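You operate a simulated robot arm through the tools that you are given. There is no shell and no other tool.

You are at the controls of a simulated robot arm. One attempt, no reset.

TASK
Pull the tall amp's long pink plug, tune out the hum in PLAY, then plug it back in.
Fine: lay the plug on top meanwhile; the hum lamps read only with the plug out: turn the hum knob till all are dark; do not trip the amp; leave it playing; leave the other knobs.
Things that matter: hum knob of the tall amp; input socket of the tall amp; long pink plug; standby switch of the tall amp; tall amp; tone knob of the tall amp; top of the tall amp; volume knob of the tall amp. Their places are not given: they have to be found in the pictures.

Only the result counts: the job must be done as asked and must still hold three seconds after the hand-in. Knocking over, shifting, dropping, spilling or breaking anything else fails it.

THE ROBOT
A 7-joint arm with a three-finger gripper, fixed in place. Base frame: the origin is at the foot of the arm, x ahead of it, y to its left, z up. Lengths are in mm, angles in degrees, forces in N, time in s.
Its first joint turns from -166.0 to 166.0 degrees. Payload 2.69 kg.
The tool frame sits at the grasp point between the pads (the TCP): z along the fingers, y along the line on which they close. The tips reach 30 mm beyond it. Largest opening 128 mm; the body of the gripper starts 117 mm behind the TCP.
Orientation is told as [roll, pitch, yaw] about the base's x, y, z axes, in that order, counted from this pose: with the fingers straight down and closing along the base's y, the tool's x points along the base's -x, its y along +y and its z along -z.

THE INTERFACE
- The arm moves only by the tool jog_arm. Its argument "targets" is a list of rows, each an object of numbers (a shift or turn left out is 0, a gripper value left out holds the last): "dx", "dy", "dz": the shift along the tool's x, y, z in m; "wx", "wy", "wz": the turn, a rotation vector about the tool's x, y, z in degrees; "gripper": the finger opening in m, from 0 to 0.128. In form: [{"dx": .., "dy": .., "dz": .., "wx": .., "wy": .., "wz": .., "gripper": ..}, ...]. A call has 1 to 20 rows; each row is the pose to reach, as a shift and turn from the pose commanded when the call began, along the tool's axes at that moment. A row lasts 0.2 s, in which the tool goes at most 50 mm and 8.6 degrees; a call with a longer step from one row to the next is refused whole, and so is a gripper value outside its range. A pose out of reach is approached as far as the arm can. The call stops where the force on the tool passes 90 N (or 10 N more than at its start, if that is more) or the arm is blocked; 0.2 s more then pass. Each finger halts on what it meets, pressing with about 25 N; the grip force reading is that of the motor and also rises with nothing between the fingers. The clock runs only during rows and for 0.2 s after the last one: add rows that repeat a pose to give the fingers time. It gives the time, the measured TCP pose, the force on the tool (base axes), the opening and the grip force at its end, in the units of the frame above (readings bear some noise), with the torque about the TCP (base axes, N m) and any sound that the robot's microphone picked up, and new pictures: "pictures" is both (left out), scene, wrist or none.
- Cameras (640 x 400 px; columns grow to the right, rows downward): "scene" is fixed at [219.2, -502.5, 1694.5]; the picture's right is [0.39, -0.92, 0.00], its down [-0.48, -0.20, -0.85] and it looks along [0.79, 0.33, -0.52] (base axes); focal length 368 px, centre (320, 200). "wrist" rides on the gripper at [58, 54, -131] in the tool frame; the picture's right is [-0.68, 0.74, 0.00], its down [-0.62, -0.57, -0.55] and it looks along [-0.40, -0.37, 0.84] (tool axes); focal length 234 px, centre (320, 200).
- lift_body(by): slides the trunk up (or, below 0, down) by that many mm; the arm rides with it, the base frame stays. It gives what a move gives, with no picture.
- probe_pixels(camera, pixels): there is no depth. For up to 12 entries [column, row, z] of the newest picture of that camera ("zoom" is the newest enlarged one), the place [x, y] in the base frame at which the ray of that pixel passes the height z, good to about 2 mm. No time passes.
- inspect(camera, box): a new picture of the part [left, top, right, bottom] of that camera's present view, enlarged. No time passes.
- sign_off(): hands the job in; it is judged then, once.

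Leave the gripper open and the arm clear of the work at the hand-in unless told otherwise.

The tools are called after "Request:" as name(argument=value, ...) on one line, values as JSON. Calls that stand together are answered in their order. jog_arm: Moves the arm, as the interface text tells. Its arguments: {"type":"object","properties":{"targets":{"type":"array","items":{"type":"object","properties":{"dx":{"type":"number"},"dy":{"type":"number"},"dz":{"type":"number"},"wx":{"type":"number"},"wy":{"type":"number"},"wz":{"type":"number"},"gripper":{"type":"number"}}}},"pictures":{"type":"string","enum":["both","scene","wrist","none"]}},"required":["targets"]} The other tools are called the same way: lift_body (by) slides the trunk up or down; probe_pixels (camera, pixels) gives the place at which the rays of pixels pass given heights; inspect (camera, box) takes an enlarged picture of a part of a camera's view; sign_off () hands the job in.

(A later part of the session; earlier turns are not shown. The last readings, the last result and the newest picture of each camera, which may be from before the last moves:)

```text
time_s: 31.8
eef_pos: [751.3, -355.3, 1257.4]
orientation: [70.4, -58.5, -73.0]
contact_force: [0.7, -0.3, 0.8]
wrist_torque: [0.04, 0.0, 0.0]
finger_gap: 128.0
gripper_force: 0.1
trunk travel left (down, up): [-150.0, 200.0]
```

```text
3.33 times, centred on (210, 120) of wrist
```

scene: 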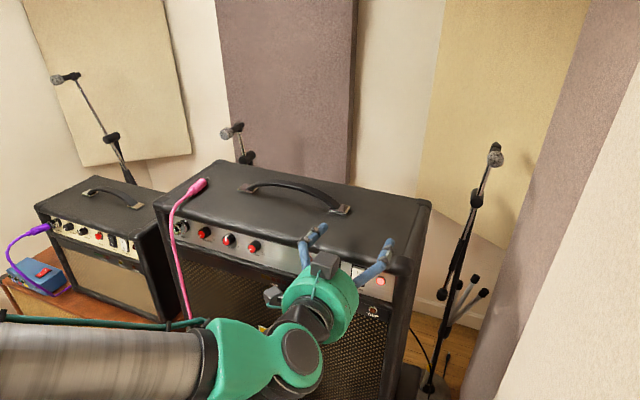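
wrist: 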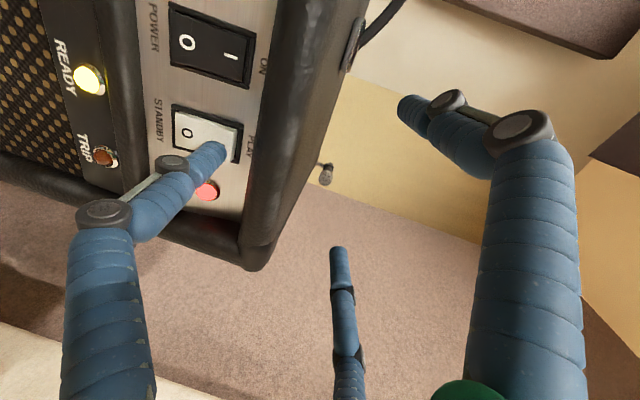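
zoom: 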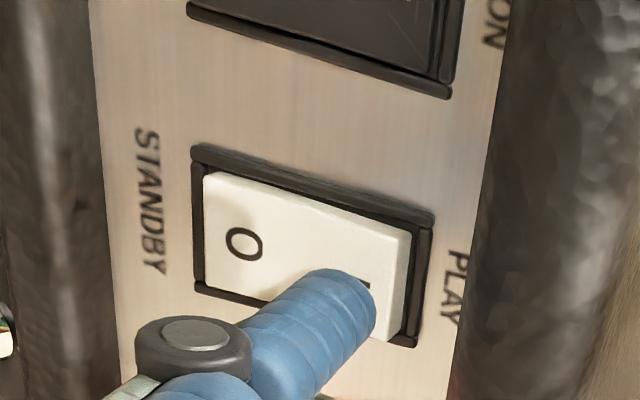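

No contact force yet. Continuing a few mm at a time.

Request:
jog_arm(targets=[{"dz": 0.003}, {"dz": 0.006}, {"dz": 0.006}], pictures="wrist")

Request:
inspect(camera="wrist", box=[130, 60, 290, 180])

```text
time_s: 32.6
eef_pos: [756.2, -355.7, 1256.4]
orientation: [70.5, -58.6, -72.9]
contact_force: [0.4, -0.9, 0.1]
wrist_torque: [0.0, -0.02, 0.03]
finger_gap: 127.8
gripper_force: 0.2
trunk travel left (down, up): [-150.0, 200.0]
```

wrist: 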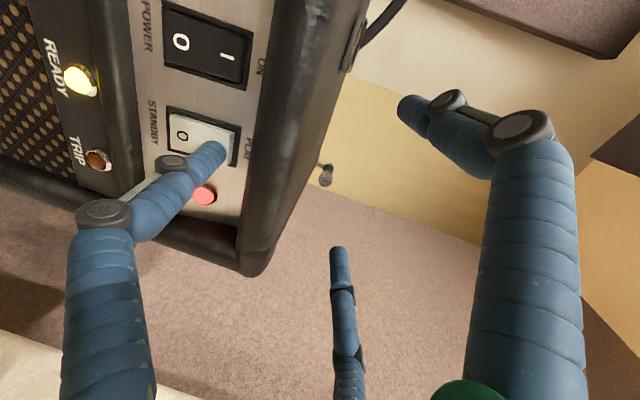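

```text
3.33 times, centred on (210, 120) of wrist
```

zoom: 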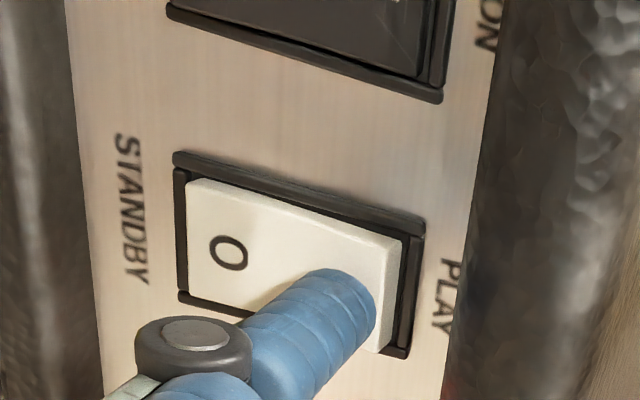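

Request:
jog_arm(targets=[{"dz": 0.002}, {"dz": 0.004}, {"dz": 0.005}], pictures="wrist")

Request:
inspect(camera="wrist", box=[130, 60, 290, 180])

```text
time_s: 33.4
eef_pos: [762.3, -353.8, 1254.6]
orientation: [70.5, -58.5, -72.9]
contact_force: [-1.4, -0.6, -0.2]
wrist_torque: [-0.01, 0.06, 0.02]
finger_gap: 127.9
gripper_force: 0.1
trunk travel left (down, up): [-150.0, 200.0]
```

wrist: 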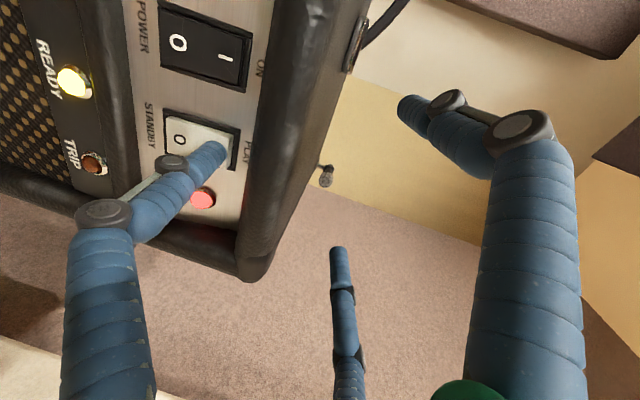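

```text
3.33 times, centred on (210, 120) of wrist
```

zoom: 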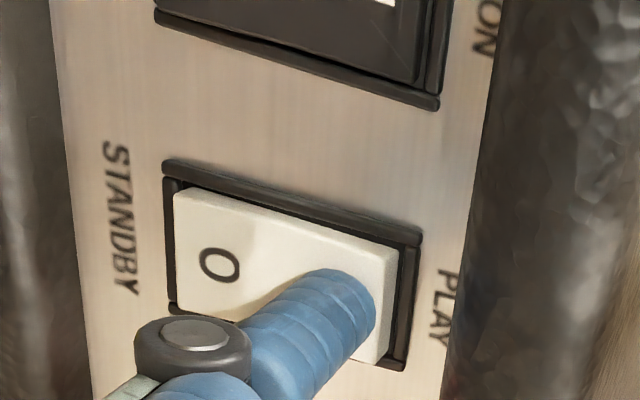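

A slight push-back of 1.4 N is starting. I'll push a few mm more.

Request:
jog_arm(targets=[{"dz": 0.002}, {"dz": 0.003}, {"dz": 0.004}, {"dz": 0.004}], pictures="wrist")

Request:
inspect(camera="wrist", box=[130, 60, 290, 180])

```text
time_s: 34.4
eef_pos: [764.6, -355.5, 1255.4]
orientation: [70.4, -58.6, -73.1]
contact_force: [-24.4, -5.5, -0.6]
wrist_torque: [-0.47, 1.99, 0.01]
finger_gap: 128.3
gripper_force: 0.1
trunk travel left (down, up): [-150.0, 200.0]
```

wrist: 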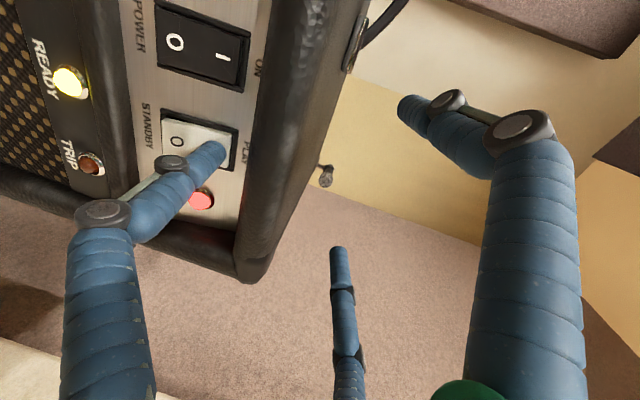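

```text
3.33 times, centred on (210, 120) of wrist
```

zoom: 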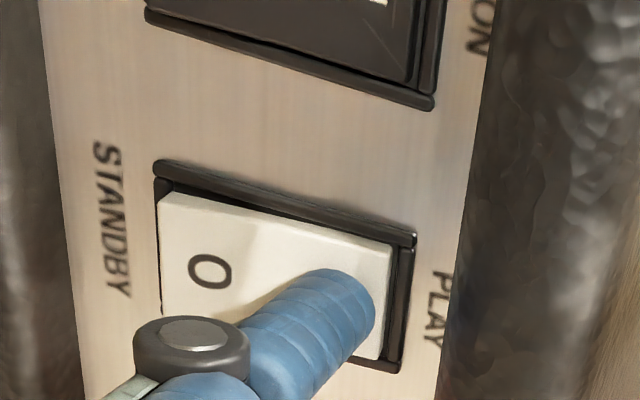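

24 N now, and the "O" end has swung out over its frame, so the rocker has flipped to PLAY. I'll back off and look at the lamps.

Request:
jog_arm(targets=[{"dz": -0.015}, {"dz": -0.045}, {"dz": -0.09}, {"dz": -0.09}])

Request:
inspect(camera="wrist", box=[100, 0, 290, 160])

Request:
inspect(camera="scene", box=[230, 230, 410, 340])

```text
time_s: 35.4
eef_pos: [677.2, -352.3, 1271.9]
orientation: [70.4, -58.6, -73.1]
contact_force: [-1.3, 0.3, 0.9]
wrist_torque: [-0.01, 0.03, -0.04]
finger_gap: 127.7
gripper_force: 0.0
trunk travel left (down, up): [-150.0, 200.0]
```

scene: 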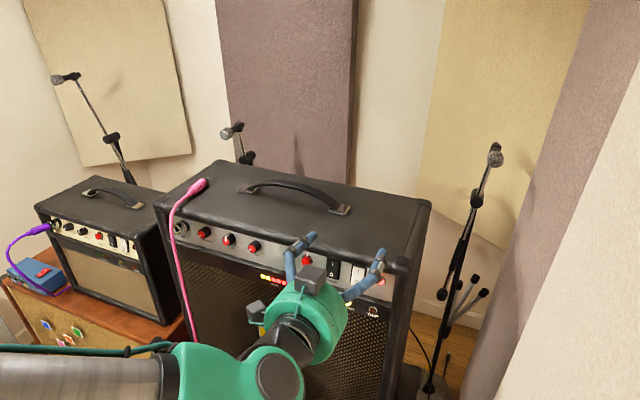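
wrist: 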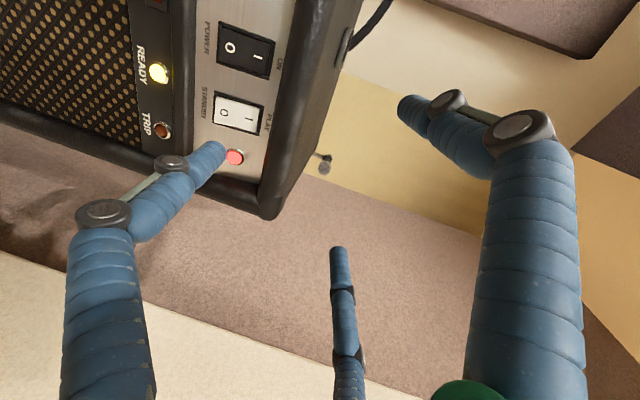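

```text
2.50 times, centred on (195, 80) of wrist
```

zoom: 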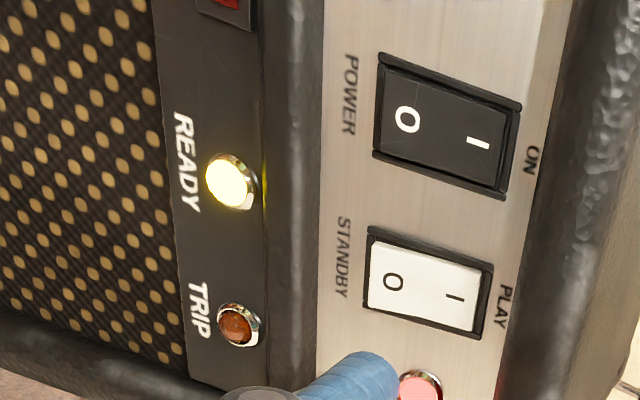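

```text
3.56 times, centred on (320, 285) of scene
```

zoom: 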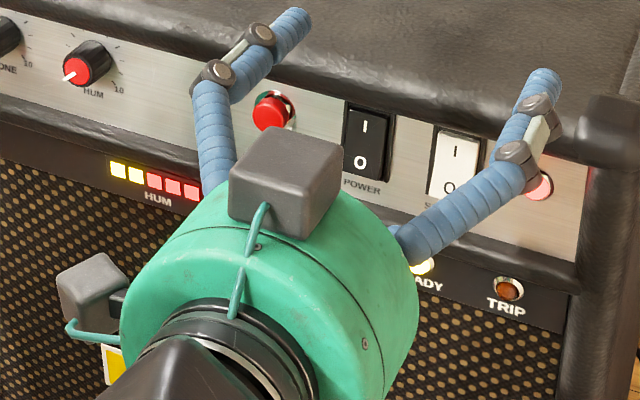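

All five HUM lamps are now lit and READY is lit with TRIP dark, so the amp is in PLAY and not tripped. Next is the hum knob at about (758,-113,1172). I'll move in front of it along its axis, roll back 30°, and set a 40 mm opening.

Request:
jog_arm(targets=[{"dx": 0.032, "dy": 0.0275, "dz": -0.005, "wz": -5, "gripper": 0.1}, {"dx": 0.064, "dy": 0.055, "dz": -0.01, "wz": -10, "gripper": 0.08}, {"dx": 0.096, "dy": 0.0826, "dz": -0.0133, "wz": -15, "gripper": 0.06}, {"dx": 0.128, "dy": 0.11, "dz": -0.0133, "wz": -20, "gripper": 0.04}, {"dx": 0.16, "dy": 0.1377, "dz": -0.0133, "wz": -25, "gripper": 0.04}, {"dx": 0.1919, "dy": 0.1652, "dz": -0.0133, "wz": -30, "gripper": 0.04}, {"dx": 0.1919, "dy": 0.1652, "dz": -0.0133, "wz": -30, "gripper": 0.04}])

Request:
inspect(camera="scene", box=[190, 210, 350, 310])

Request:
inspect(camera="wrist", box=[230, 90, 390, 210])

```text
time_s: 37.0
eef_pos: [648.5, -117.0, 1192.4]
orientation: [-0.9, -80.0, 1.1]
contact_force: [-0.4, -0.2, 0.0]
wrist_torque: [-0.02, 0.02, -0.01]
finger_gap: 40.2
gripper_force: 0.0
trunk travel left (down, up): [-150.0, 200.0]
```

scene: 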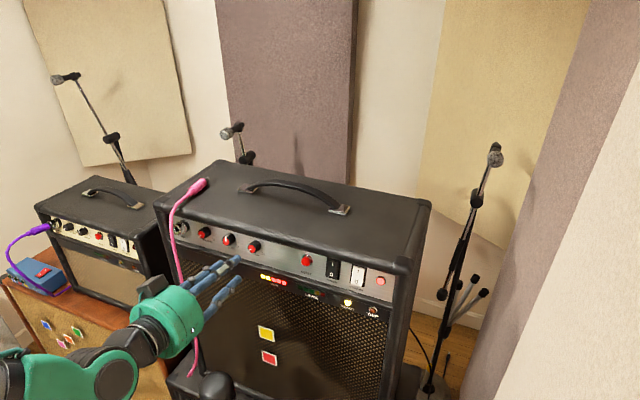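
wrist: 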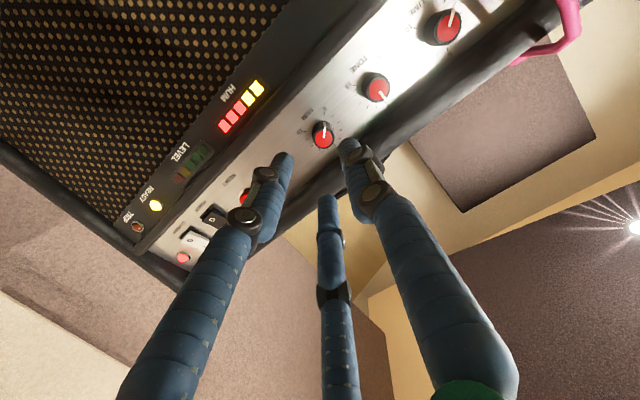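

```text
4.00 times, centred on (270, 260) of scene
```

zoom: 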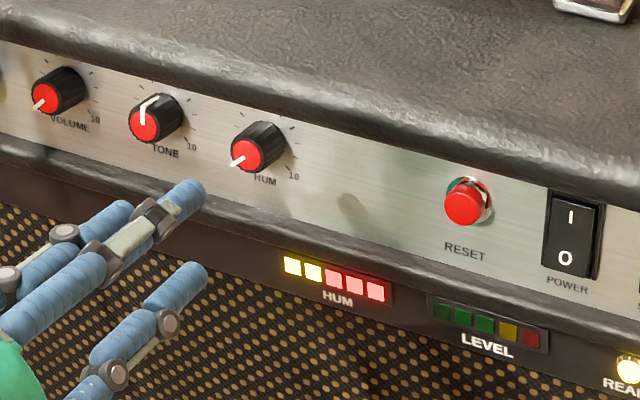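

```text
3.33 times, centred on (310, 150) of wrist
```

zoom: 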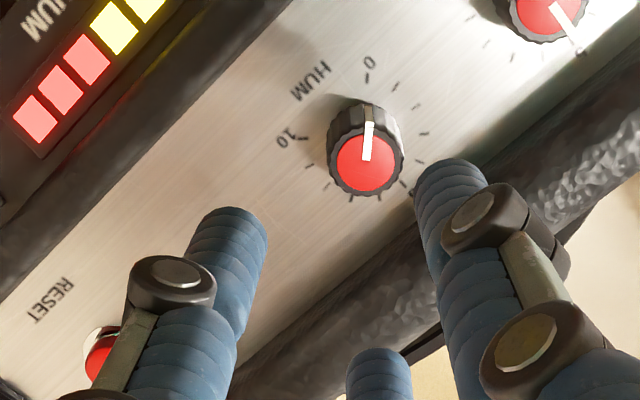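

The wrist camera now shows both the HUM dial (pointer at 0) and the lit lamps. I'll zoom tighter on the knob to centre the grip.

Request:
inspect(camera="wrist", box=[300, 115, 350, 155])

Request:
inspect(camera="scene", box=[228, 229, 276, 259])

```text
10.00 times, centred on (325, 135) of wrist
```

zoom: 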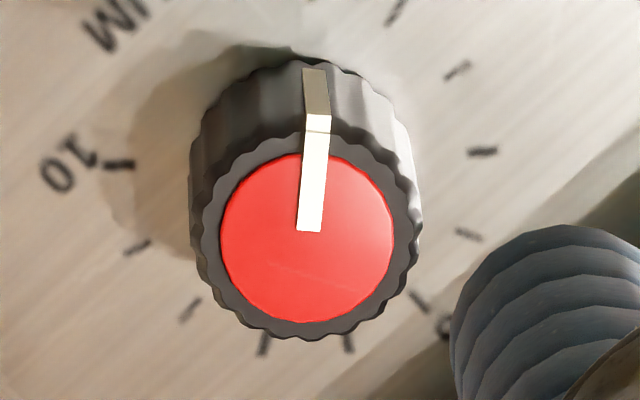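

```text
13.33 times, centred on (252, 244) of scene
```

zoom: 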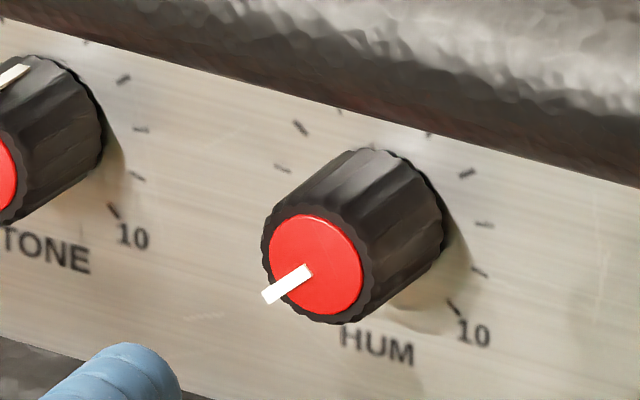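

Request:
probe_pixels(camera="wrist", pixels=[[323.7, 139, 1165], [323.7, 139, 1172], [323.7, 139, 1179], [324.5, 129.5, 1160], [324.5, 129.5, 1172], [319.5, 137, 1172]])

Request:
probe_pixels(camera="scene", pixels=[[251.7, 248.9, 1165], [251.7, 248.9, 1172], [251.7, 248.9, 1179], [257.3, 244.7, 1165], [257.3, 244.7, 1172]])

```text
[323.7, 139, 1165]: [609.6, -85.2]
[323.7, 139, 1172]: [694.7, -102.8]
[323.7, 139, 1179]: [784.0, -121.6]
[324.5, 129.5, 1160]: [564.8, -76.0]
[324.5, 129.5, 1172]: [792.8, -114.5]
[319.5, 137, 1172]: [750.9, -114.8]
```

```text
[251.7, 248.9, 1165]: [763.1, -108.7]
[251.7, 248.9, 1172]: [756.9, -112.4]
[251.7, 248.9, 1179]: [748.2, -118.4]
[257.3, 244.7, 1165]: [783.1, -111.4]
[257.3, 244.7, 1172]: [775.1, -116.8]
```

Both cameras put the cap near (753,-115.5,1175), about 2 mm above and 1.5 mm left of the current tool axis. I'll advance 55 mm with that correction and re-check.

Request:
jog_arm(targets=[{"dx": -0.001, "dy": 0.001, "dz": 0.0275}, {"dx": -0.002, "dy": 0.0015, "dz": 0.055}, {"dx": -0.002, "dy": 0.0015, "dz": 0.055}])

Request:
inspect(camera="wrist", box=[250, 100, 390, 200])

Request:
inspect(camera="scene", box=[210, 220, 290, 270])

```text
time_s: 37.8
eef_pos: [706.4, -115.9, 1181.4]
orientation: [-0.7, -79.9, 0.8]
contact_force: [0.5, -0.8, -0.7]
wrist_torque: [-0.01, -0.02, 0.03]
finger_gap: 40.1
gripper_force: 0.0
trunk travel left (down, up): [-150.0, 200.0]
```

scene: 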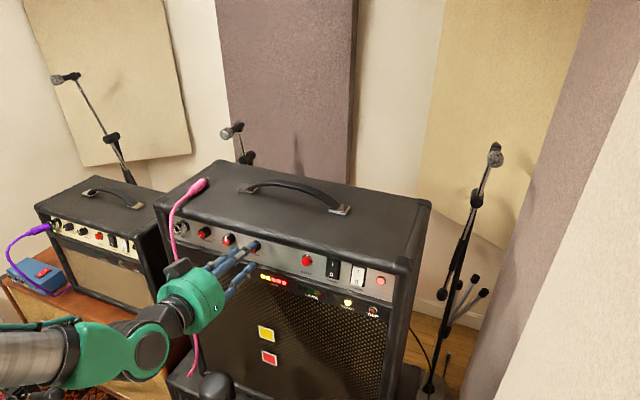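
wrist: 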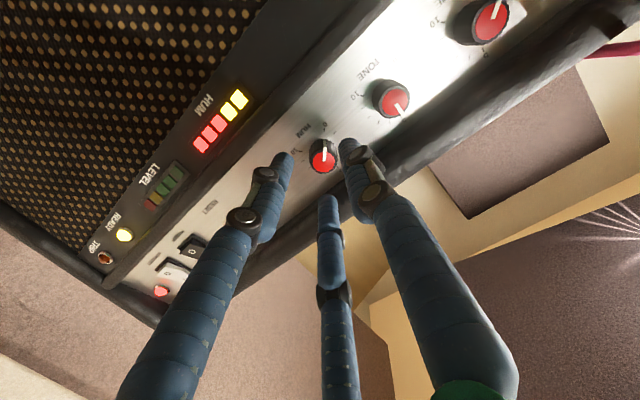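

```text
4.00 times, centred on (320, 150) of wrist
```

zoom: 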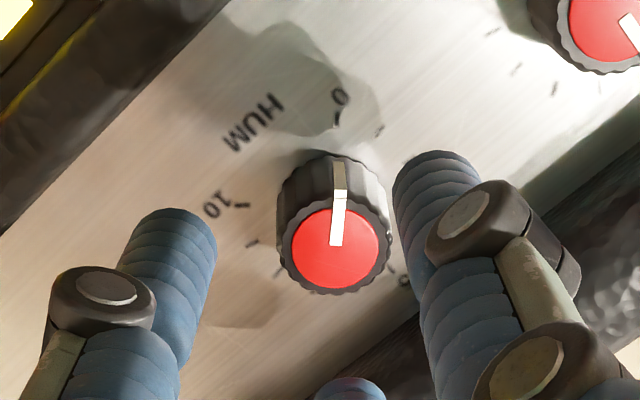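

```text
8.00 times, centred on (250, 245) of scene
```

zoom: 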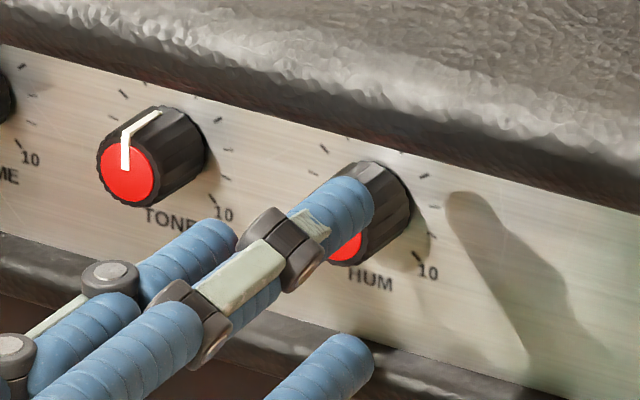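

Request:
probe_pixels(camera="wrist", pixels=[[324, 162, 1165], [324, 162, 1172], [324, 162, 1179], [319.3, 162, 1165], [319.3, 162, 1172], [319.3, 162, 1179]])

Request:
inspect(camera="wrist", box=[300, 135, 350, 175])

```text
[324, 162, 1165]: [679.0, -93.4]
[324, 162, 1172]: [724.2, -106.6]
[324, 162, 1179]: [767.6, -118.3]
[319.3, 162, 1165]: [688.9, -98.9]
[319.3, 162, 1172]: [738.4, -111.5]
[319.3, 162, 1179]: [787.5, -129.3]
```

```text
10.00 times, centred on (325, 155) of wrist
```

zoom: 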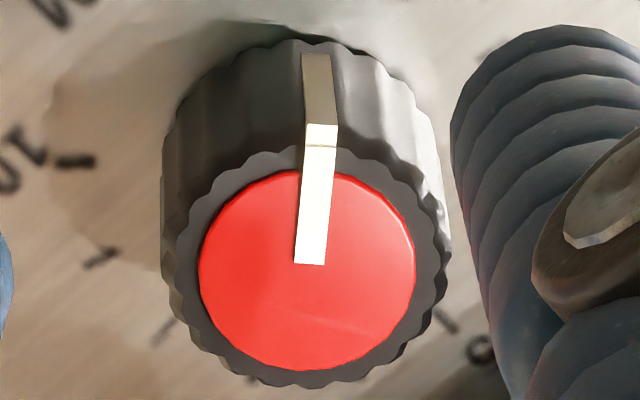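

Request:
probe_pixels(camera="scene", pixels=[[251.6, 236.9, 1195], [251.6, 236.9, 1200], [251.6, 236.9, 1205], [251.6, 236.9, 1210], [251.6, 261.6, 1140], [251.6, 261.6, 1145], [251.6, 261.6, 1150], [251.6, 261.6, 1135]])

```text
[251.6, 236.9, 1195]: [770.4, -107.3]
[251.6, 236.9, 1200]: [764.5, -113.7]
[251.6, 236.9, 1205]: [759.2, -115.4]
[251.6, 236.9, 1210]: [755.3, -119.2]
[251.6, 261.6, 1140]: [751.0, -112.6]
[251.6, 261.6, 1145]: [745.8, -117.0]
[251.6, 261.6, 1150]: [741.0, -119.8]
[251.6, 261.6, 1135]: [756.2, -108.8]
```

The recess runs from about z 1136 to 1202 around the knob, so the upper clearance is tight. I'll use a small roll (+8°), a 30 mm opening and only about 6 mm of overlap on the cap. I'm applying the 2.5 mm up/left correction and advancing 23 mm.

Request:
jog_arm(targets=[{"dx": -0.0025, "dy": 0.0025, "dz": 0.003, "wz": 8, "gripper": 0.03}, {"dx": -0.0025, "dy": 0.0025, "dz": 0.013, "wz": 8, "gripper": 0.03}, {"dx": -0.0025, "dy": 0.0025, "dz": 0.023, "wz": 8, "gripper": 0.03}, {"dx": -0.0025, "dy": 0.0025, "dz": 0.023, "wz": 8, "gripper": 0.03}])

Request:
inspect(camera="wrist", box=[250, 110, 390, 210])

Request:
inspect(camera="scene", box=[210, 220, 290, 270])

```text
time_s: 38.8
eef_pos: [728.2, -111.8, 1181.1]
orientation: [37.7, -77.2, -38.4]
contact_force: [0.2, -0.7, 0.4]
wrist_torque: [0.0, 0.03, -0.01]
finger_gap: 29.9
gripper_force: 0.0
trunk travel left (down, up): [-150.0, 200.0]
```

scene: 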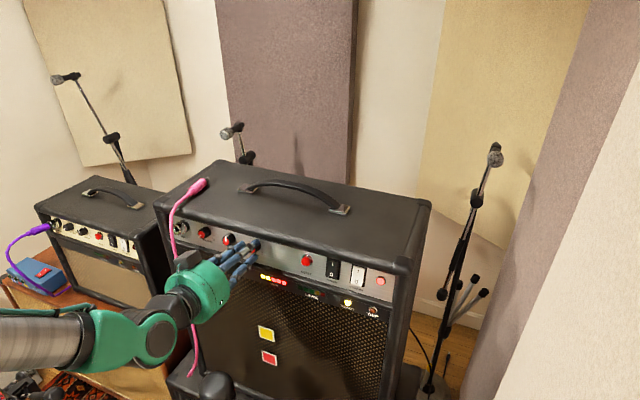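
wrist: 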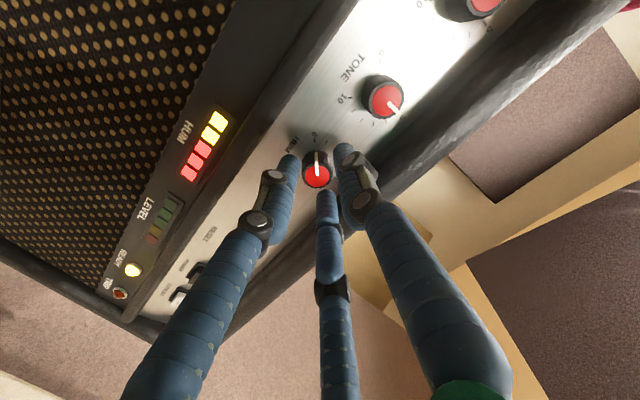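

```text
4.00 times, centred on (320, 160) of wrist
```

zoom: 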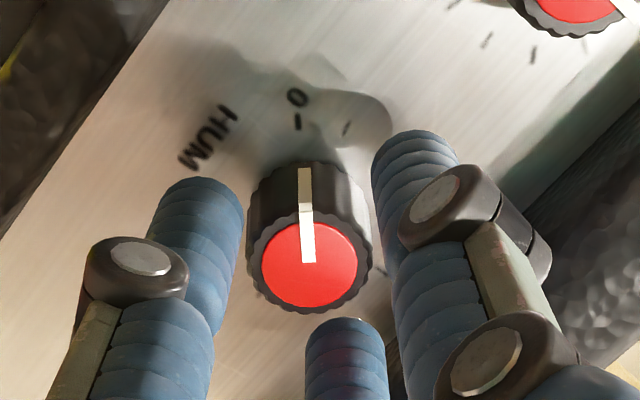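

```text
8.00 times, centred on (250, 245) of scene
```

zoom: 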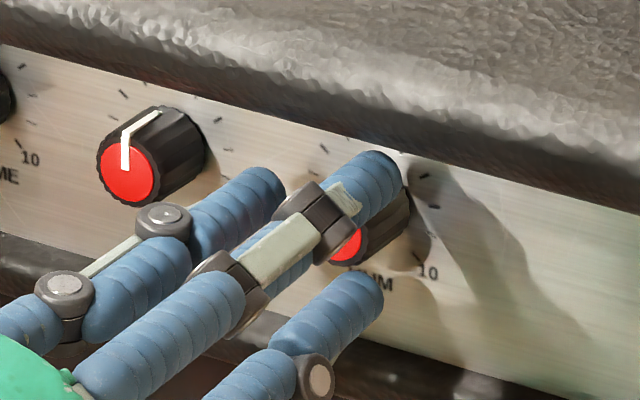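

The fingers surround the cap, nearly centred. Closing on the knob.

Request:
jog_arm(targets=[{"dx": 0.001, "gripper": 0.026}, {"dx": 0.001, "gripper": 0.02}, {"dx": 0.001, "gripper": 0.015}, {"dx": 0.001, "gripper": 0.015}], pictures="wrist")

Request:
inspect(camera="wrist", box=[250, 110, 390, 210])

```text
time_s: 39.8
eef_pos: [726.9, -111.8, 1181.6]
orientation: [37.8, -77.3, -38.4]
contact_force: [3.9, -4.3, 3.9]
wrist_torque: [-0.07, -0.06, -0.09]
finger_gap: 25.1
gripper_force: 7.4
trunk travel left (down, up): [-150.0, 200.0]
```

wrist: 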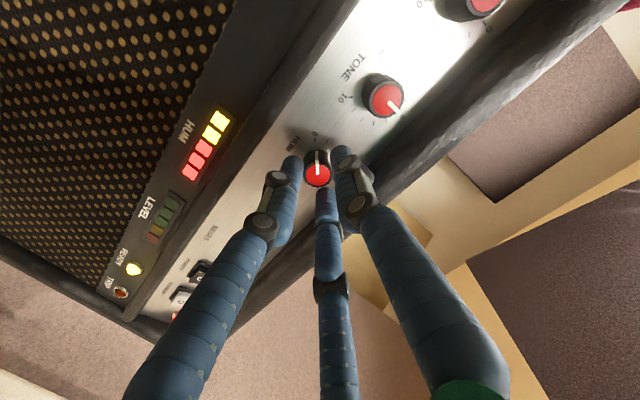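

```text
4.00 times, centred on (320, 160) of wrist
```

zoom: 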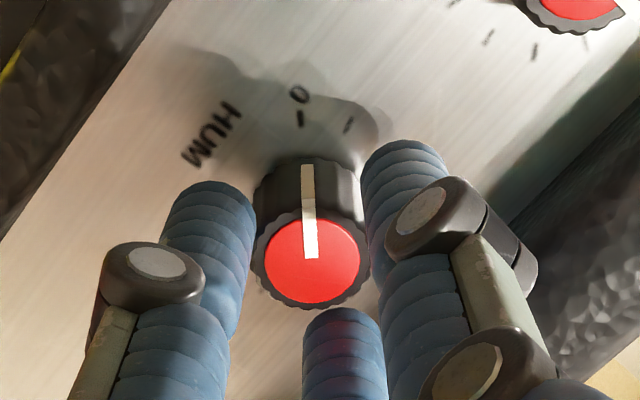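

Request:
jog_arm(targets=[{"gripper": 0.01}, {"gripper": 0.01}, {"gripper": 0.01}], pictures="none")

```text
time_s: 40.6
eef_pos: [727.6, -111.2, 1179.7]
orientation: [38.0, -77.4, -38.5]
contact_force: [5.5, -6.0, 6.2]
wrist_torque: [-0.01, -0.18, -0.12]
finger_gap: 25.1
gripper_force: 11.3
trunk travel left (down, up): [-150.0, 200.0]
```

Grip force grows with how far I command the closing. The tool is pushed a bit toward -y and up, so I'll shift 1 mm that way and tighten.

Request:
jog_arm(targets=[{"dx": -0.001, "dy": -0.001, "gripper": 0.005}, {"dx": -0.001, "dy": -0.001, "gripper": 0.005}, {"dx": -0.001, "dy": -0.001, "gripper": 0.005}], pictures="none")

```text
time_s: 41.4
eef_pos: [727.1, -113.9, 1181.5]
orientation: [37.8, -77.2, -38.4]
contact_force: [5.3, -4.9, 2.0]
wrist_torque: [-0.02, -0.06, -0.12]
finger_gap: 22.8
gripper_force: 44.9
trunk travel left (down, up): [-150.0, 200.0]
```

Firm grip now (gap 22.8). I'll turn clockwise 21° and check that the pointer follows.

Request:
jog_arm(targets=[{"wz": 7}, {"wz": 14}, {"wz": 21}, {"wz": 21}], pictures="wrist")

Request:
inspect(camera="wrist", box=[250, 110, 390, 210])

Request:
inspect(camera="scene", box=[210, 225, 320, 295])

```text
time_s: 42.4
eef_pos: [726.5, -114.1, 1180.5]
orientation: [69.9, -59.4, -72.5]
contact_force: [1.3, -6.3, 2.3]
wrist_torque: [-0.04, -0.03, -0.12]
finger_gap: 22.9
gripper_force: 45.2
trunk travel left (down, up): [-150.0, 200.0]
```

wrist: 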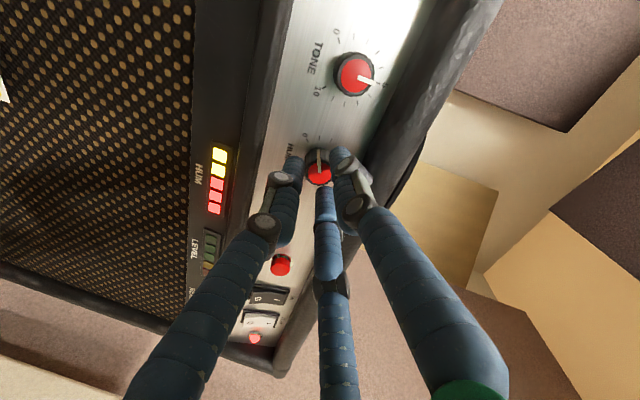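

```text
4.00 times, centred on (320, 160) of wrist
```

zoom: 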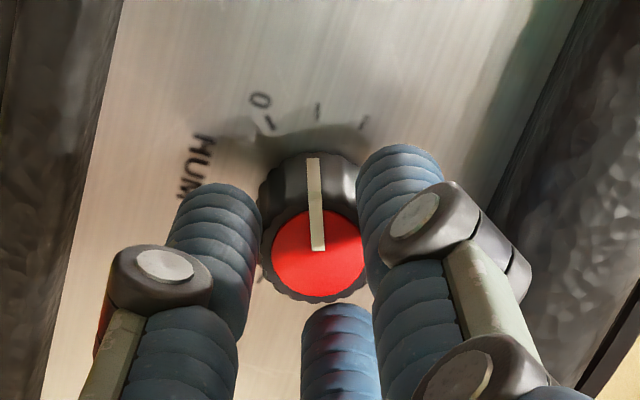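

```text
5.71 times, centred on (265, 260) of scene
```

zoom: 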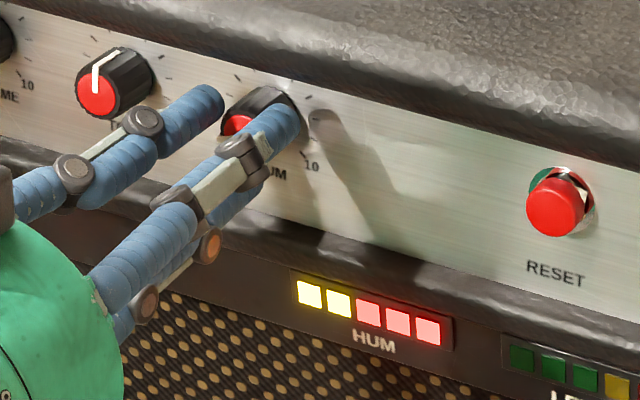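

The pointer follows, now close to the first tick past 0. All five lamps are still lit, so I'll continue the turn another 28°.

Request:
jog_arm(targets=[{"wz": 7}, {"wz": 14}, {"wz": 21}, {"wz": 28}, {"wz": 28}], pictures="both")

Request:
inspect(camera="wrist", box=[180, 90, 390, 230])

Request:
inspect(camera="scene", box=[210, 225, 320, 295])

```text
time_s: 43.6
eef_pos: [727.1, -114.0, 1180.7]
orientation: [78.1, -32.3, -83.4]
contact_force: [3.5, -15.5, -0.6]
wrist_torque: [-0.07, 0.08, -0.37]
finger_gap: 22.9
gripper_force: 45.0
trunk travel left (down, up): [-150.0, 200.0]
```

scene: 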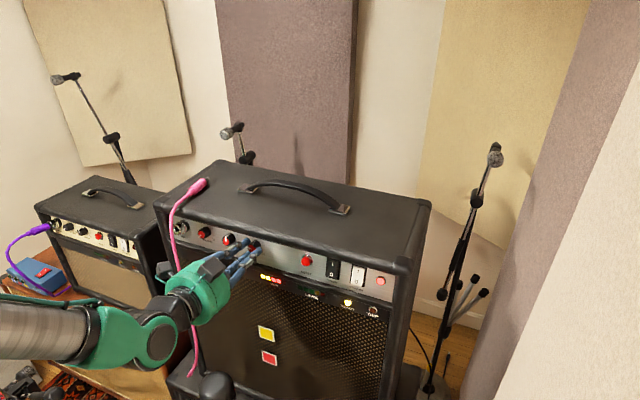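
wrist: 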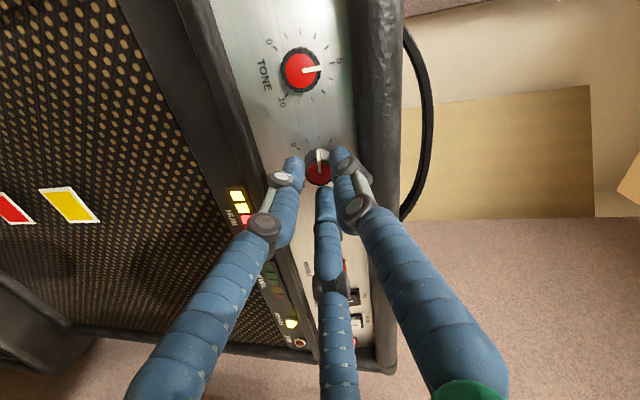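

```text
2.86 times, centred on (285, 160) of wrist
```

zoom: 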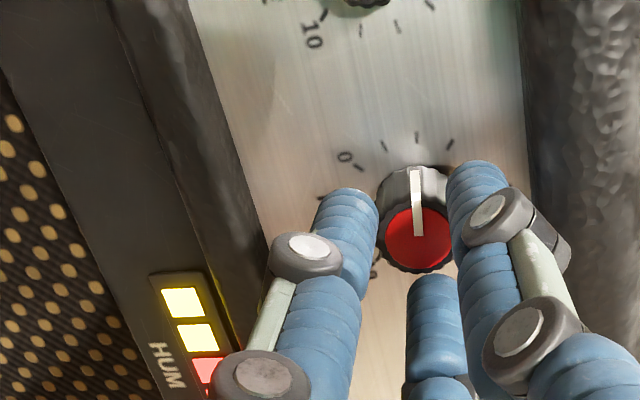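

```text
5.71 times, centred on (265, 260) of scene
```

zoom: 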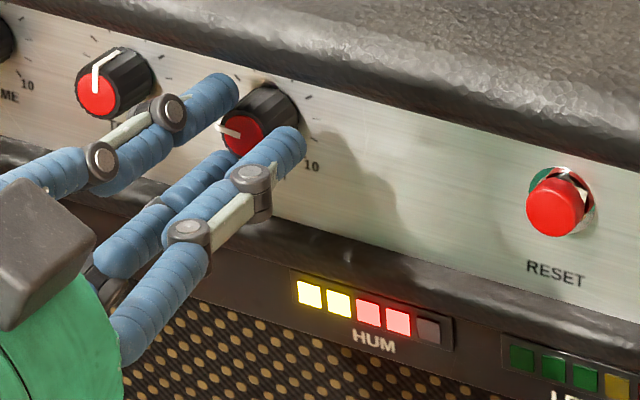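

One HUM lamp has gone dark (four lit), so the direction is right. There's a sideways force of about 15 N in -y, so I'll shift 1.5 mm that way and turn 12° more.

Request:
jog_arm(targets=[{"dx": -0.0013, "dy": -0.0008, "wz": 4}, {"dx": -0.0013, "dy": -0.0008, "wz": 8}, {"dx": -0.0013, "dy": -0.0008, "wz": 12}, {"dx": -0.0013, "dy": -0.0008, "wz": 12}], pictures="scene")

Request:
inspect(camera="scene", box=[210, 225, 320, 295])

```text
time_s: 44.6
eef_pos: [725.9, -114.8, 1179.4]
orientation: [79.3, -20.7, -86.0]
contact_force: [-0.3, -5.9, 0.1]
wrist_torque: [0.0, -0.16, 0.06]
finger_gap: 22.8
gripper_force: 45.1
trunk travel left (down, up): [-150.0, 200.0]
```

scene: 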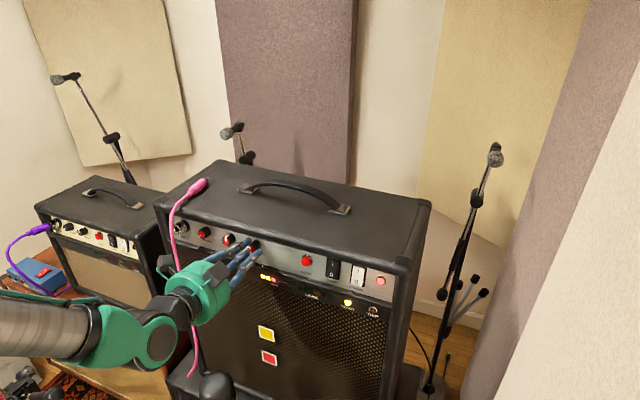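

```text
5.71 times, centred on (265, 260) of scene
```

zoom: 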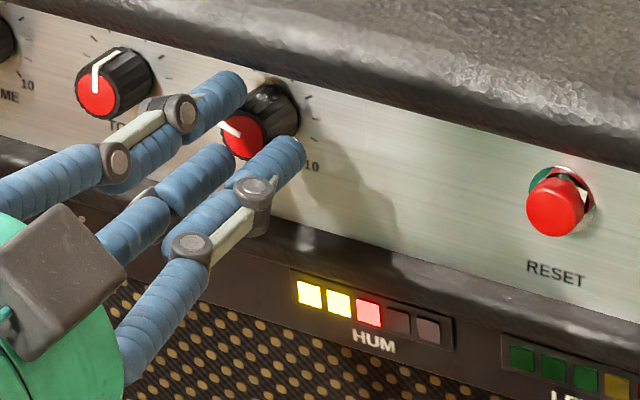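

Three lamps left. Forces are low, so another 10°.

Request:
jog_arm(targets=[{"wz": 4}, {"wz": 8}, {"wz": 10}, {"wz": 10}], pictures="scene")

Request:
inspect(camera="scene", box=[210, 225, 320, 295])

```text
time_s: 45.6
eef_pos: [726.3, -113.7, 1181.7]
orientation: [79.7, -10.9, -88.0]
contact_force: [2.4, 1.8, -1.2]
wrist_torque: [0.0, 0.1, 0.12]
finger_gap: 22.8
gripper_force: 45.1
trunk travel left (down, up): [-150.0, 200.0]
```

scene: 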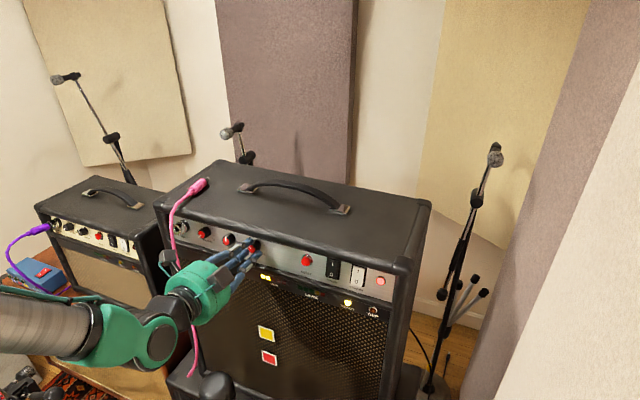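

```text
5.71 times, centred on (265, 260) of scene
```

zoom: 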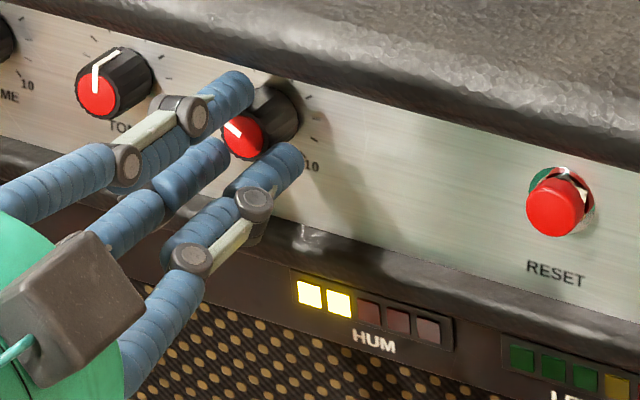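

Two lamps left. Another 10°.

Request:
jog_arm(targets=[{"wz": 4}, {"wz": 8}, {"wz": 10}, {"wz": 10}], pictures="scene")

Request:
inspect(camera="scene", box=[210, 225, 320, 295])

```text
time_s: 46.6
eef_pos: [726.9, -114.4, 1180.3]
orientation: [79.8, -1.0, -89.7]
contact_force: [-1.5, -3.5, -1.9]
wrist_torque: [0.0, -0.05, -0.08]
finger_gap: 22.9
gripper_force: 44.8
trunk travel left (down, up): [-150.0, 200.0]
```

scene: 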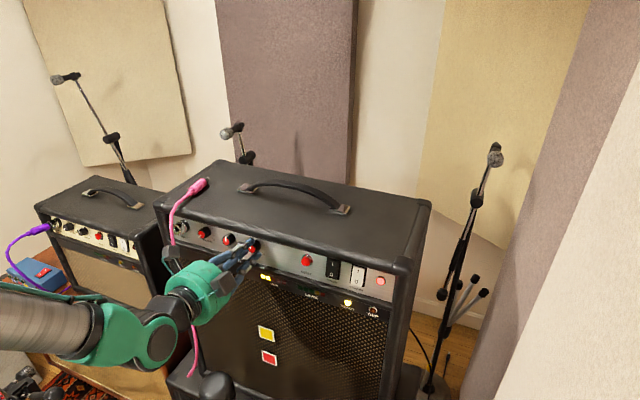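

```text
5.71 times, centred on (265, 260) of scene
```

zoom: 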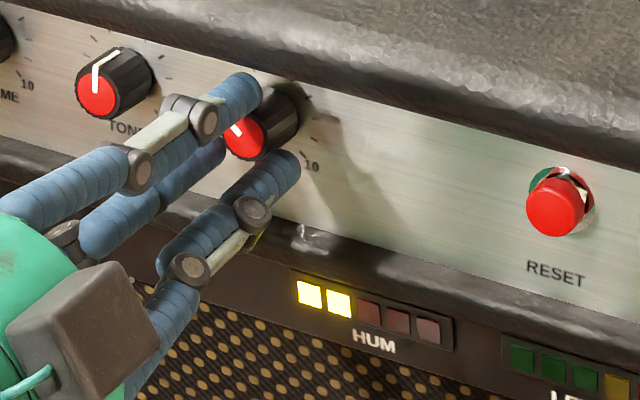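

Still two lamps lit, with no unusual force. Another 8°.

Request:
jog_arm(targets=[{"wz": 4}, {"wz": 8}, {"wz": 8}], pictures="scene")

Request:
inspect(camera="scene", box=[210, 225, 320, 295])

```text
time_s: 47.4
eef_pos: [726.3, -112.9, 1181.6]
orientation: [79.9, 7.0, -91.1]
contact_force: [-2.7, -4.4, -1.9]
wrist_torque: [-0.01, 0.13, -0.05]
finger_gap: 22.9
gripper_force: 44.6
trunk travel left (down, up): [-150.0, 200.0]
```

scene: 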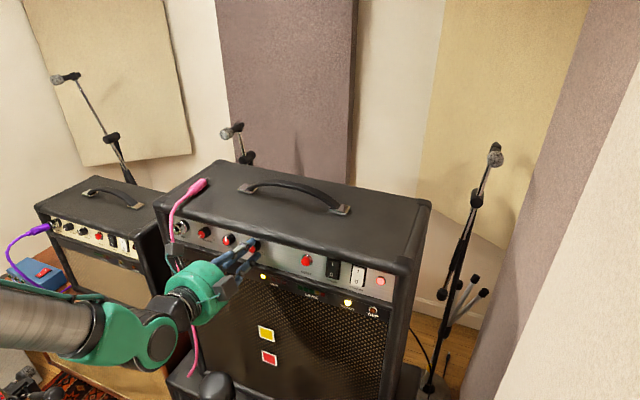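

```text
5.71 times, centred on (265, 260) of scene
```

zoom: 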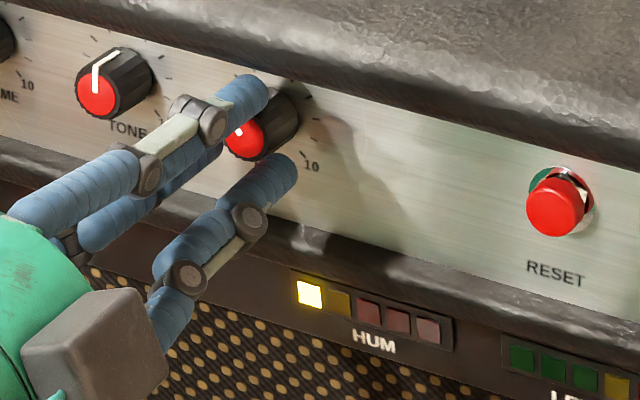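

One lamp left. Small steps now: 5° more.

Request:
jog_arm(targets=[{"wz": 3}, {"wz": 5}, {"wz": 5}], pictures="scene")

Request:
inspect(camera="scene", box=[210, 225, 320, 295])

```text
time_s: 48.2
eef_pos: [726.1, -114.1, 1181.1]
orientation: [79.8, 11.8, -91.9]
contact_force: [-2.7, -8.2, -3.9]
wrist_torque: [-0.03, 0.16, -0.23]
finger_gap: 22.6
gripper_force: 45.2
trunk travel left (down, up): [-150.0, 200.0]
```

scene: 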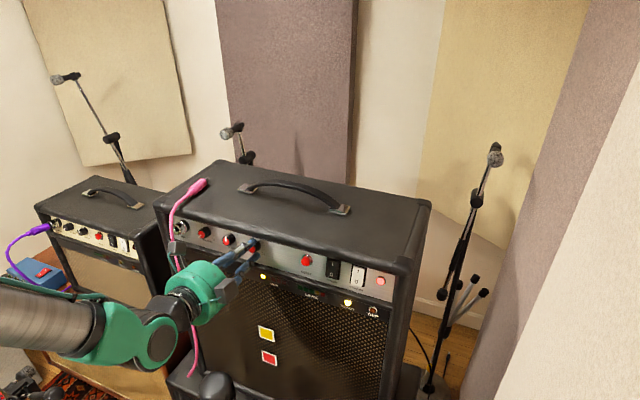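

```text
5.71 times, centred on (265, 260) of scene
```

zoom: 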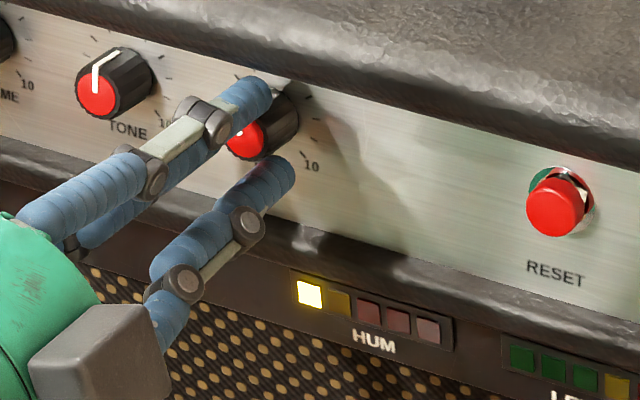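

One lamp still lit. Another 5°.

Request:
jog_arm(targets=[{"wz": 3}, {"wz": 5}, {"wz": 5}], pictures="scene")

Request:
inspect(camera="scene", box=[210, 225, 320, 295])

```text
time_s: 49.0
eef_pos: [726.0, -115.3, 1180.4]
orientation: [79.5, 16.7, -92.9]
contact_force: [1.1, -7.7, -4.3]
wrist_torque: [0.0, 0.04, -0.15]
finger_gap: 22.6
gripper_force: 45.1
trunk travel left (down, up): [-150.0, 200.0]
```

scene: 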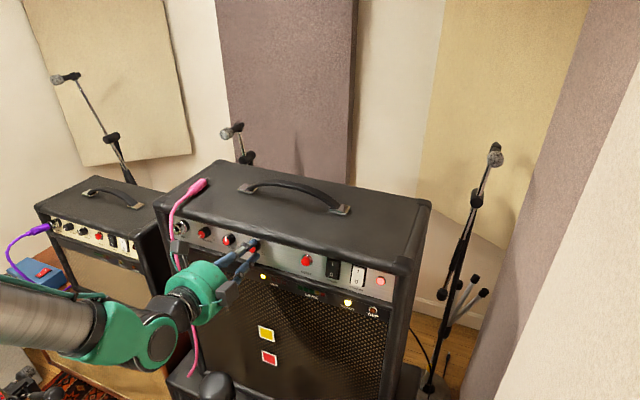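

```text
5.71 times, centred on (265, 260) of scene
```

zoom: 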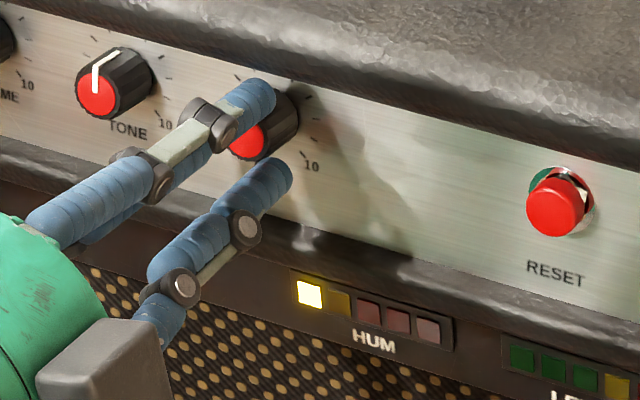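

Request:
jog_arm(targets=[{"wz": 2}, {"wz": 4}, {"wz": 4}], pictures="scene")

Request:
inspect(camera="scene", box=[210, 225, 320, 295])

```text
time_s: 49.8
eef_pos: [726.5, -115.6, 1181.1]
orientation: [79.2, 20.5, -93.7]
contact_force: [0.5, -4.1, -3.8]
wrist_torque: [0.03, 0.13, -0.07]
finger_gap: 22.9
gripper_force: 45.1
trunk travel left (down, up): [-150.0, 200.0]
```

scene: 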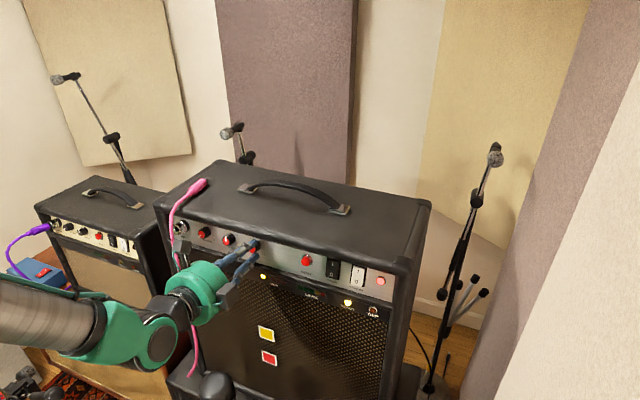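

```text
5.71 times, centred on (265, 260) of scene
```

zoom: 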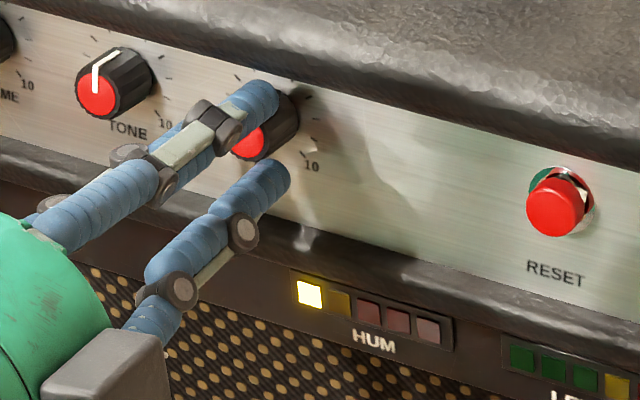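

Request:
jog_arm(targets=[{"wz": 2}, {"wz": 4}, {"wz": 4}], pictures="both")

Request:
inspect(camera="scene", box=[210, 225, 320, 295])

Request:
inspect(camera="wrist", box=[250, 110, 390, 210])

```text
time_s: 50.6
eef_pos: [726.5, -114.9, 1182.7]
orientation: [79.0, 24.6, -94.4]
contact_force: [-9.9, -6.9, -1.3]
wrist_torque: [-0.05, 0.22, -0.33]
finger_gap: 22.9
gripper_force: 44.9
trunk travel left (down, up): [-150.0, 200.0]
```

scene: 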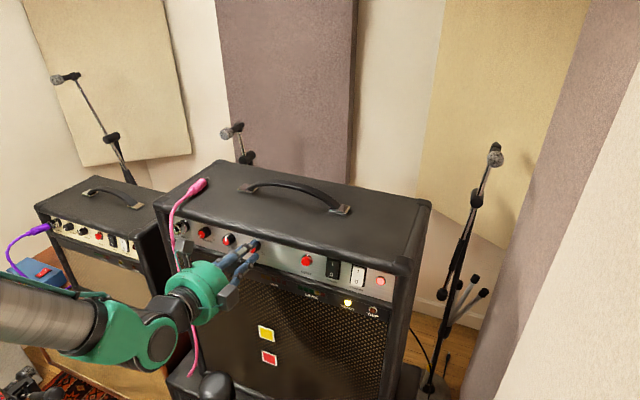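
wrist: 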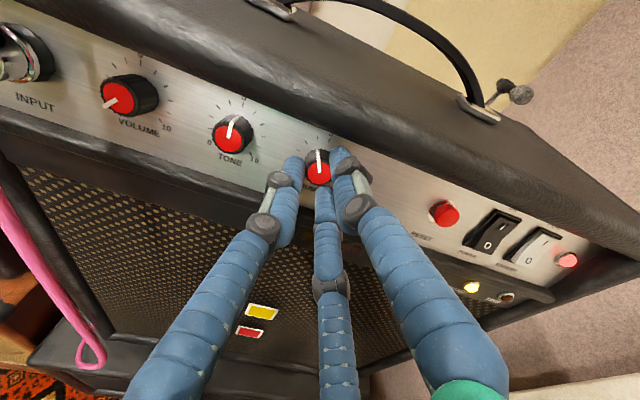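

```text
5.71 times, centred on (265, 260) of scene
```

zoom: 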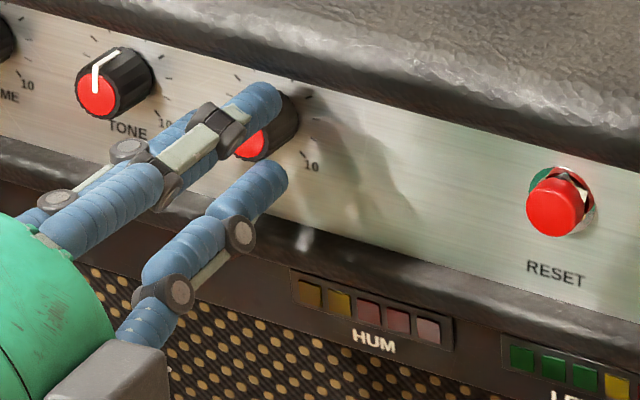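

```text
4.00 times, centred on (320, 160) of wrist
```

zoom: 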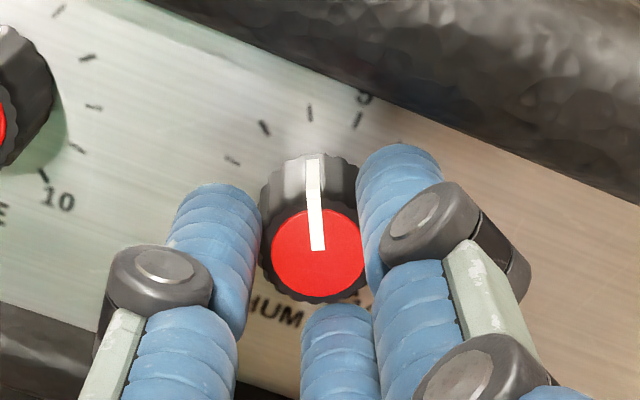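

All five HUM lamps are dark at roughly tick 4. To sit away from the edge of the dark window, I'll turn 4° further and check again.

Request:
jog_arm(targets=[{"wz": 2}, {"wz": 4}, {"wz": 4}], pictures="scene")

Request:
inspect(camera="scene", box=[210, 225, 320, 295])

```text
time_s: 51.4
eef_pos: [726.9, -114.7, 1182.4]
orientation: [78.4, 28.4, -95.3]
contact_force: [-2.9, -2.8, -5.9]
wrist_torque: [0.01, 0.18, 0.02]
finger_gap: 22.6
gripper_force: 45.4
trunk travel left (down, up): [-150.0, 200.0]
```

scene: 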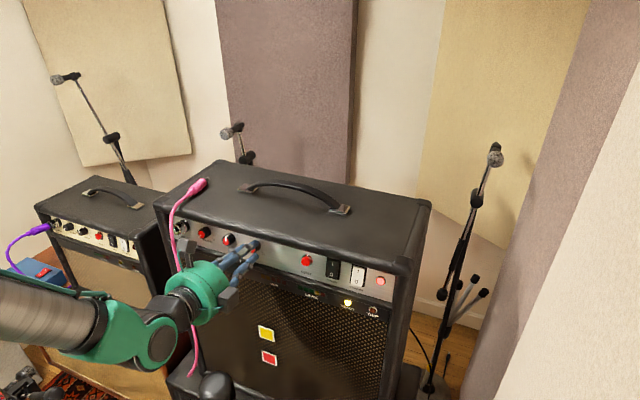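

```text
5.71 times, centred on (265, 260) of scene
```

zoom: 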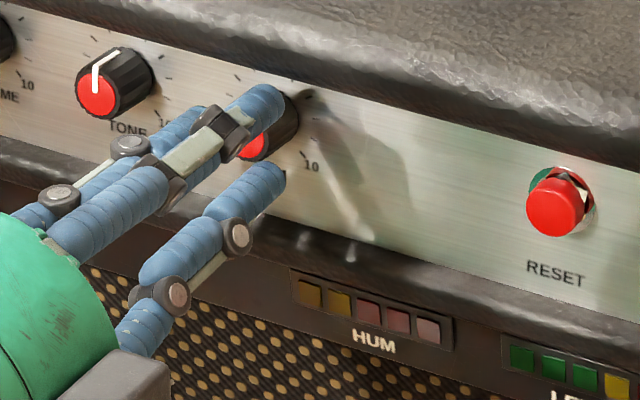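

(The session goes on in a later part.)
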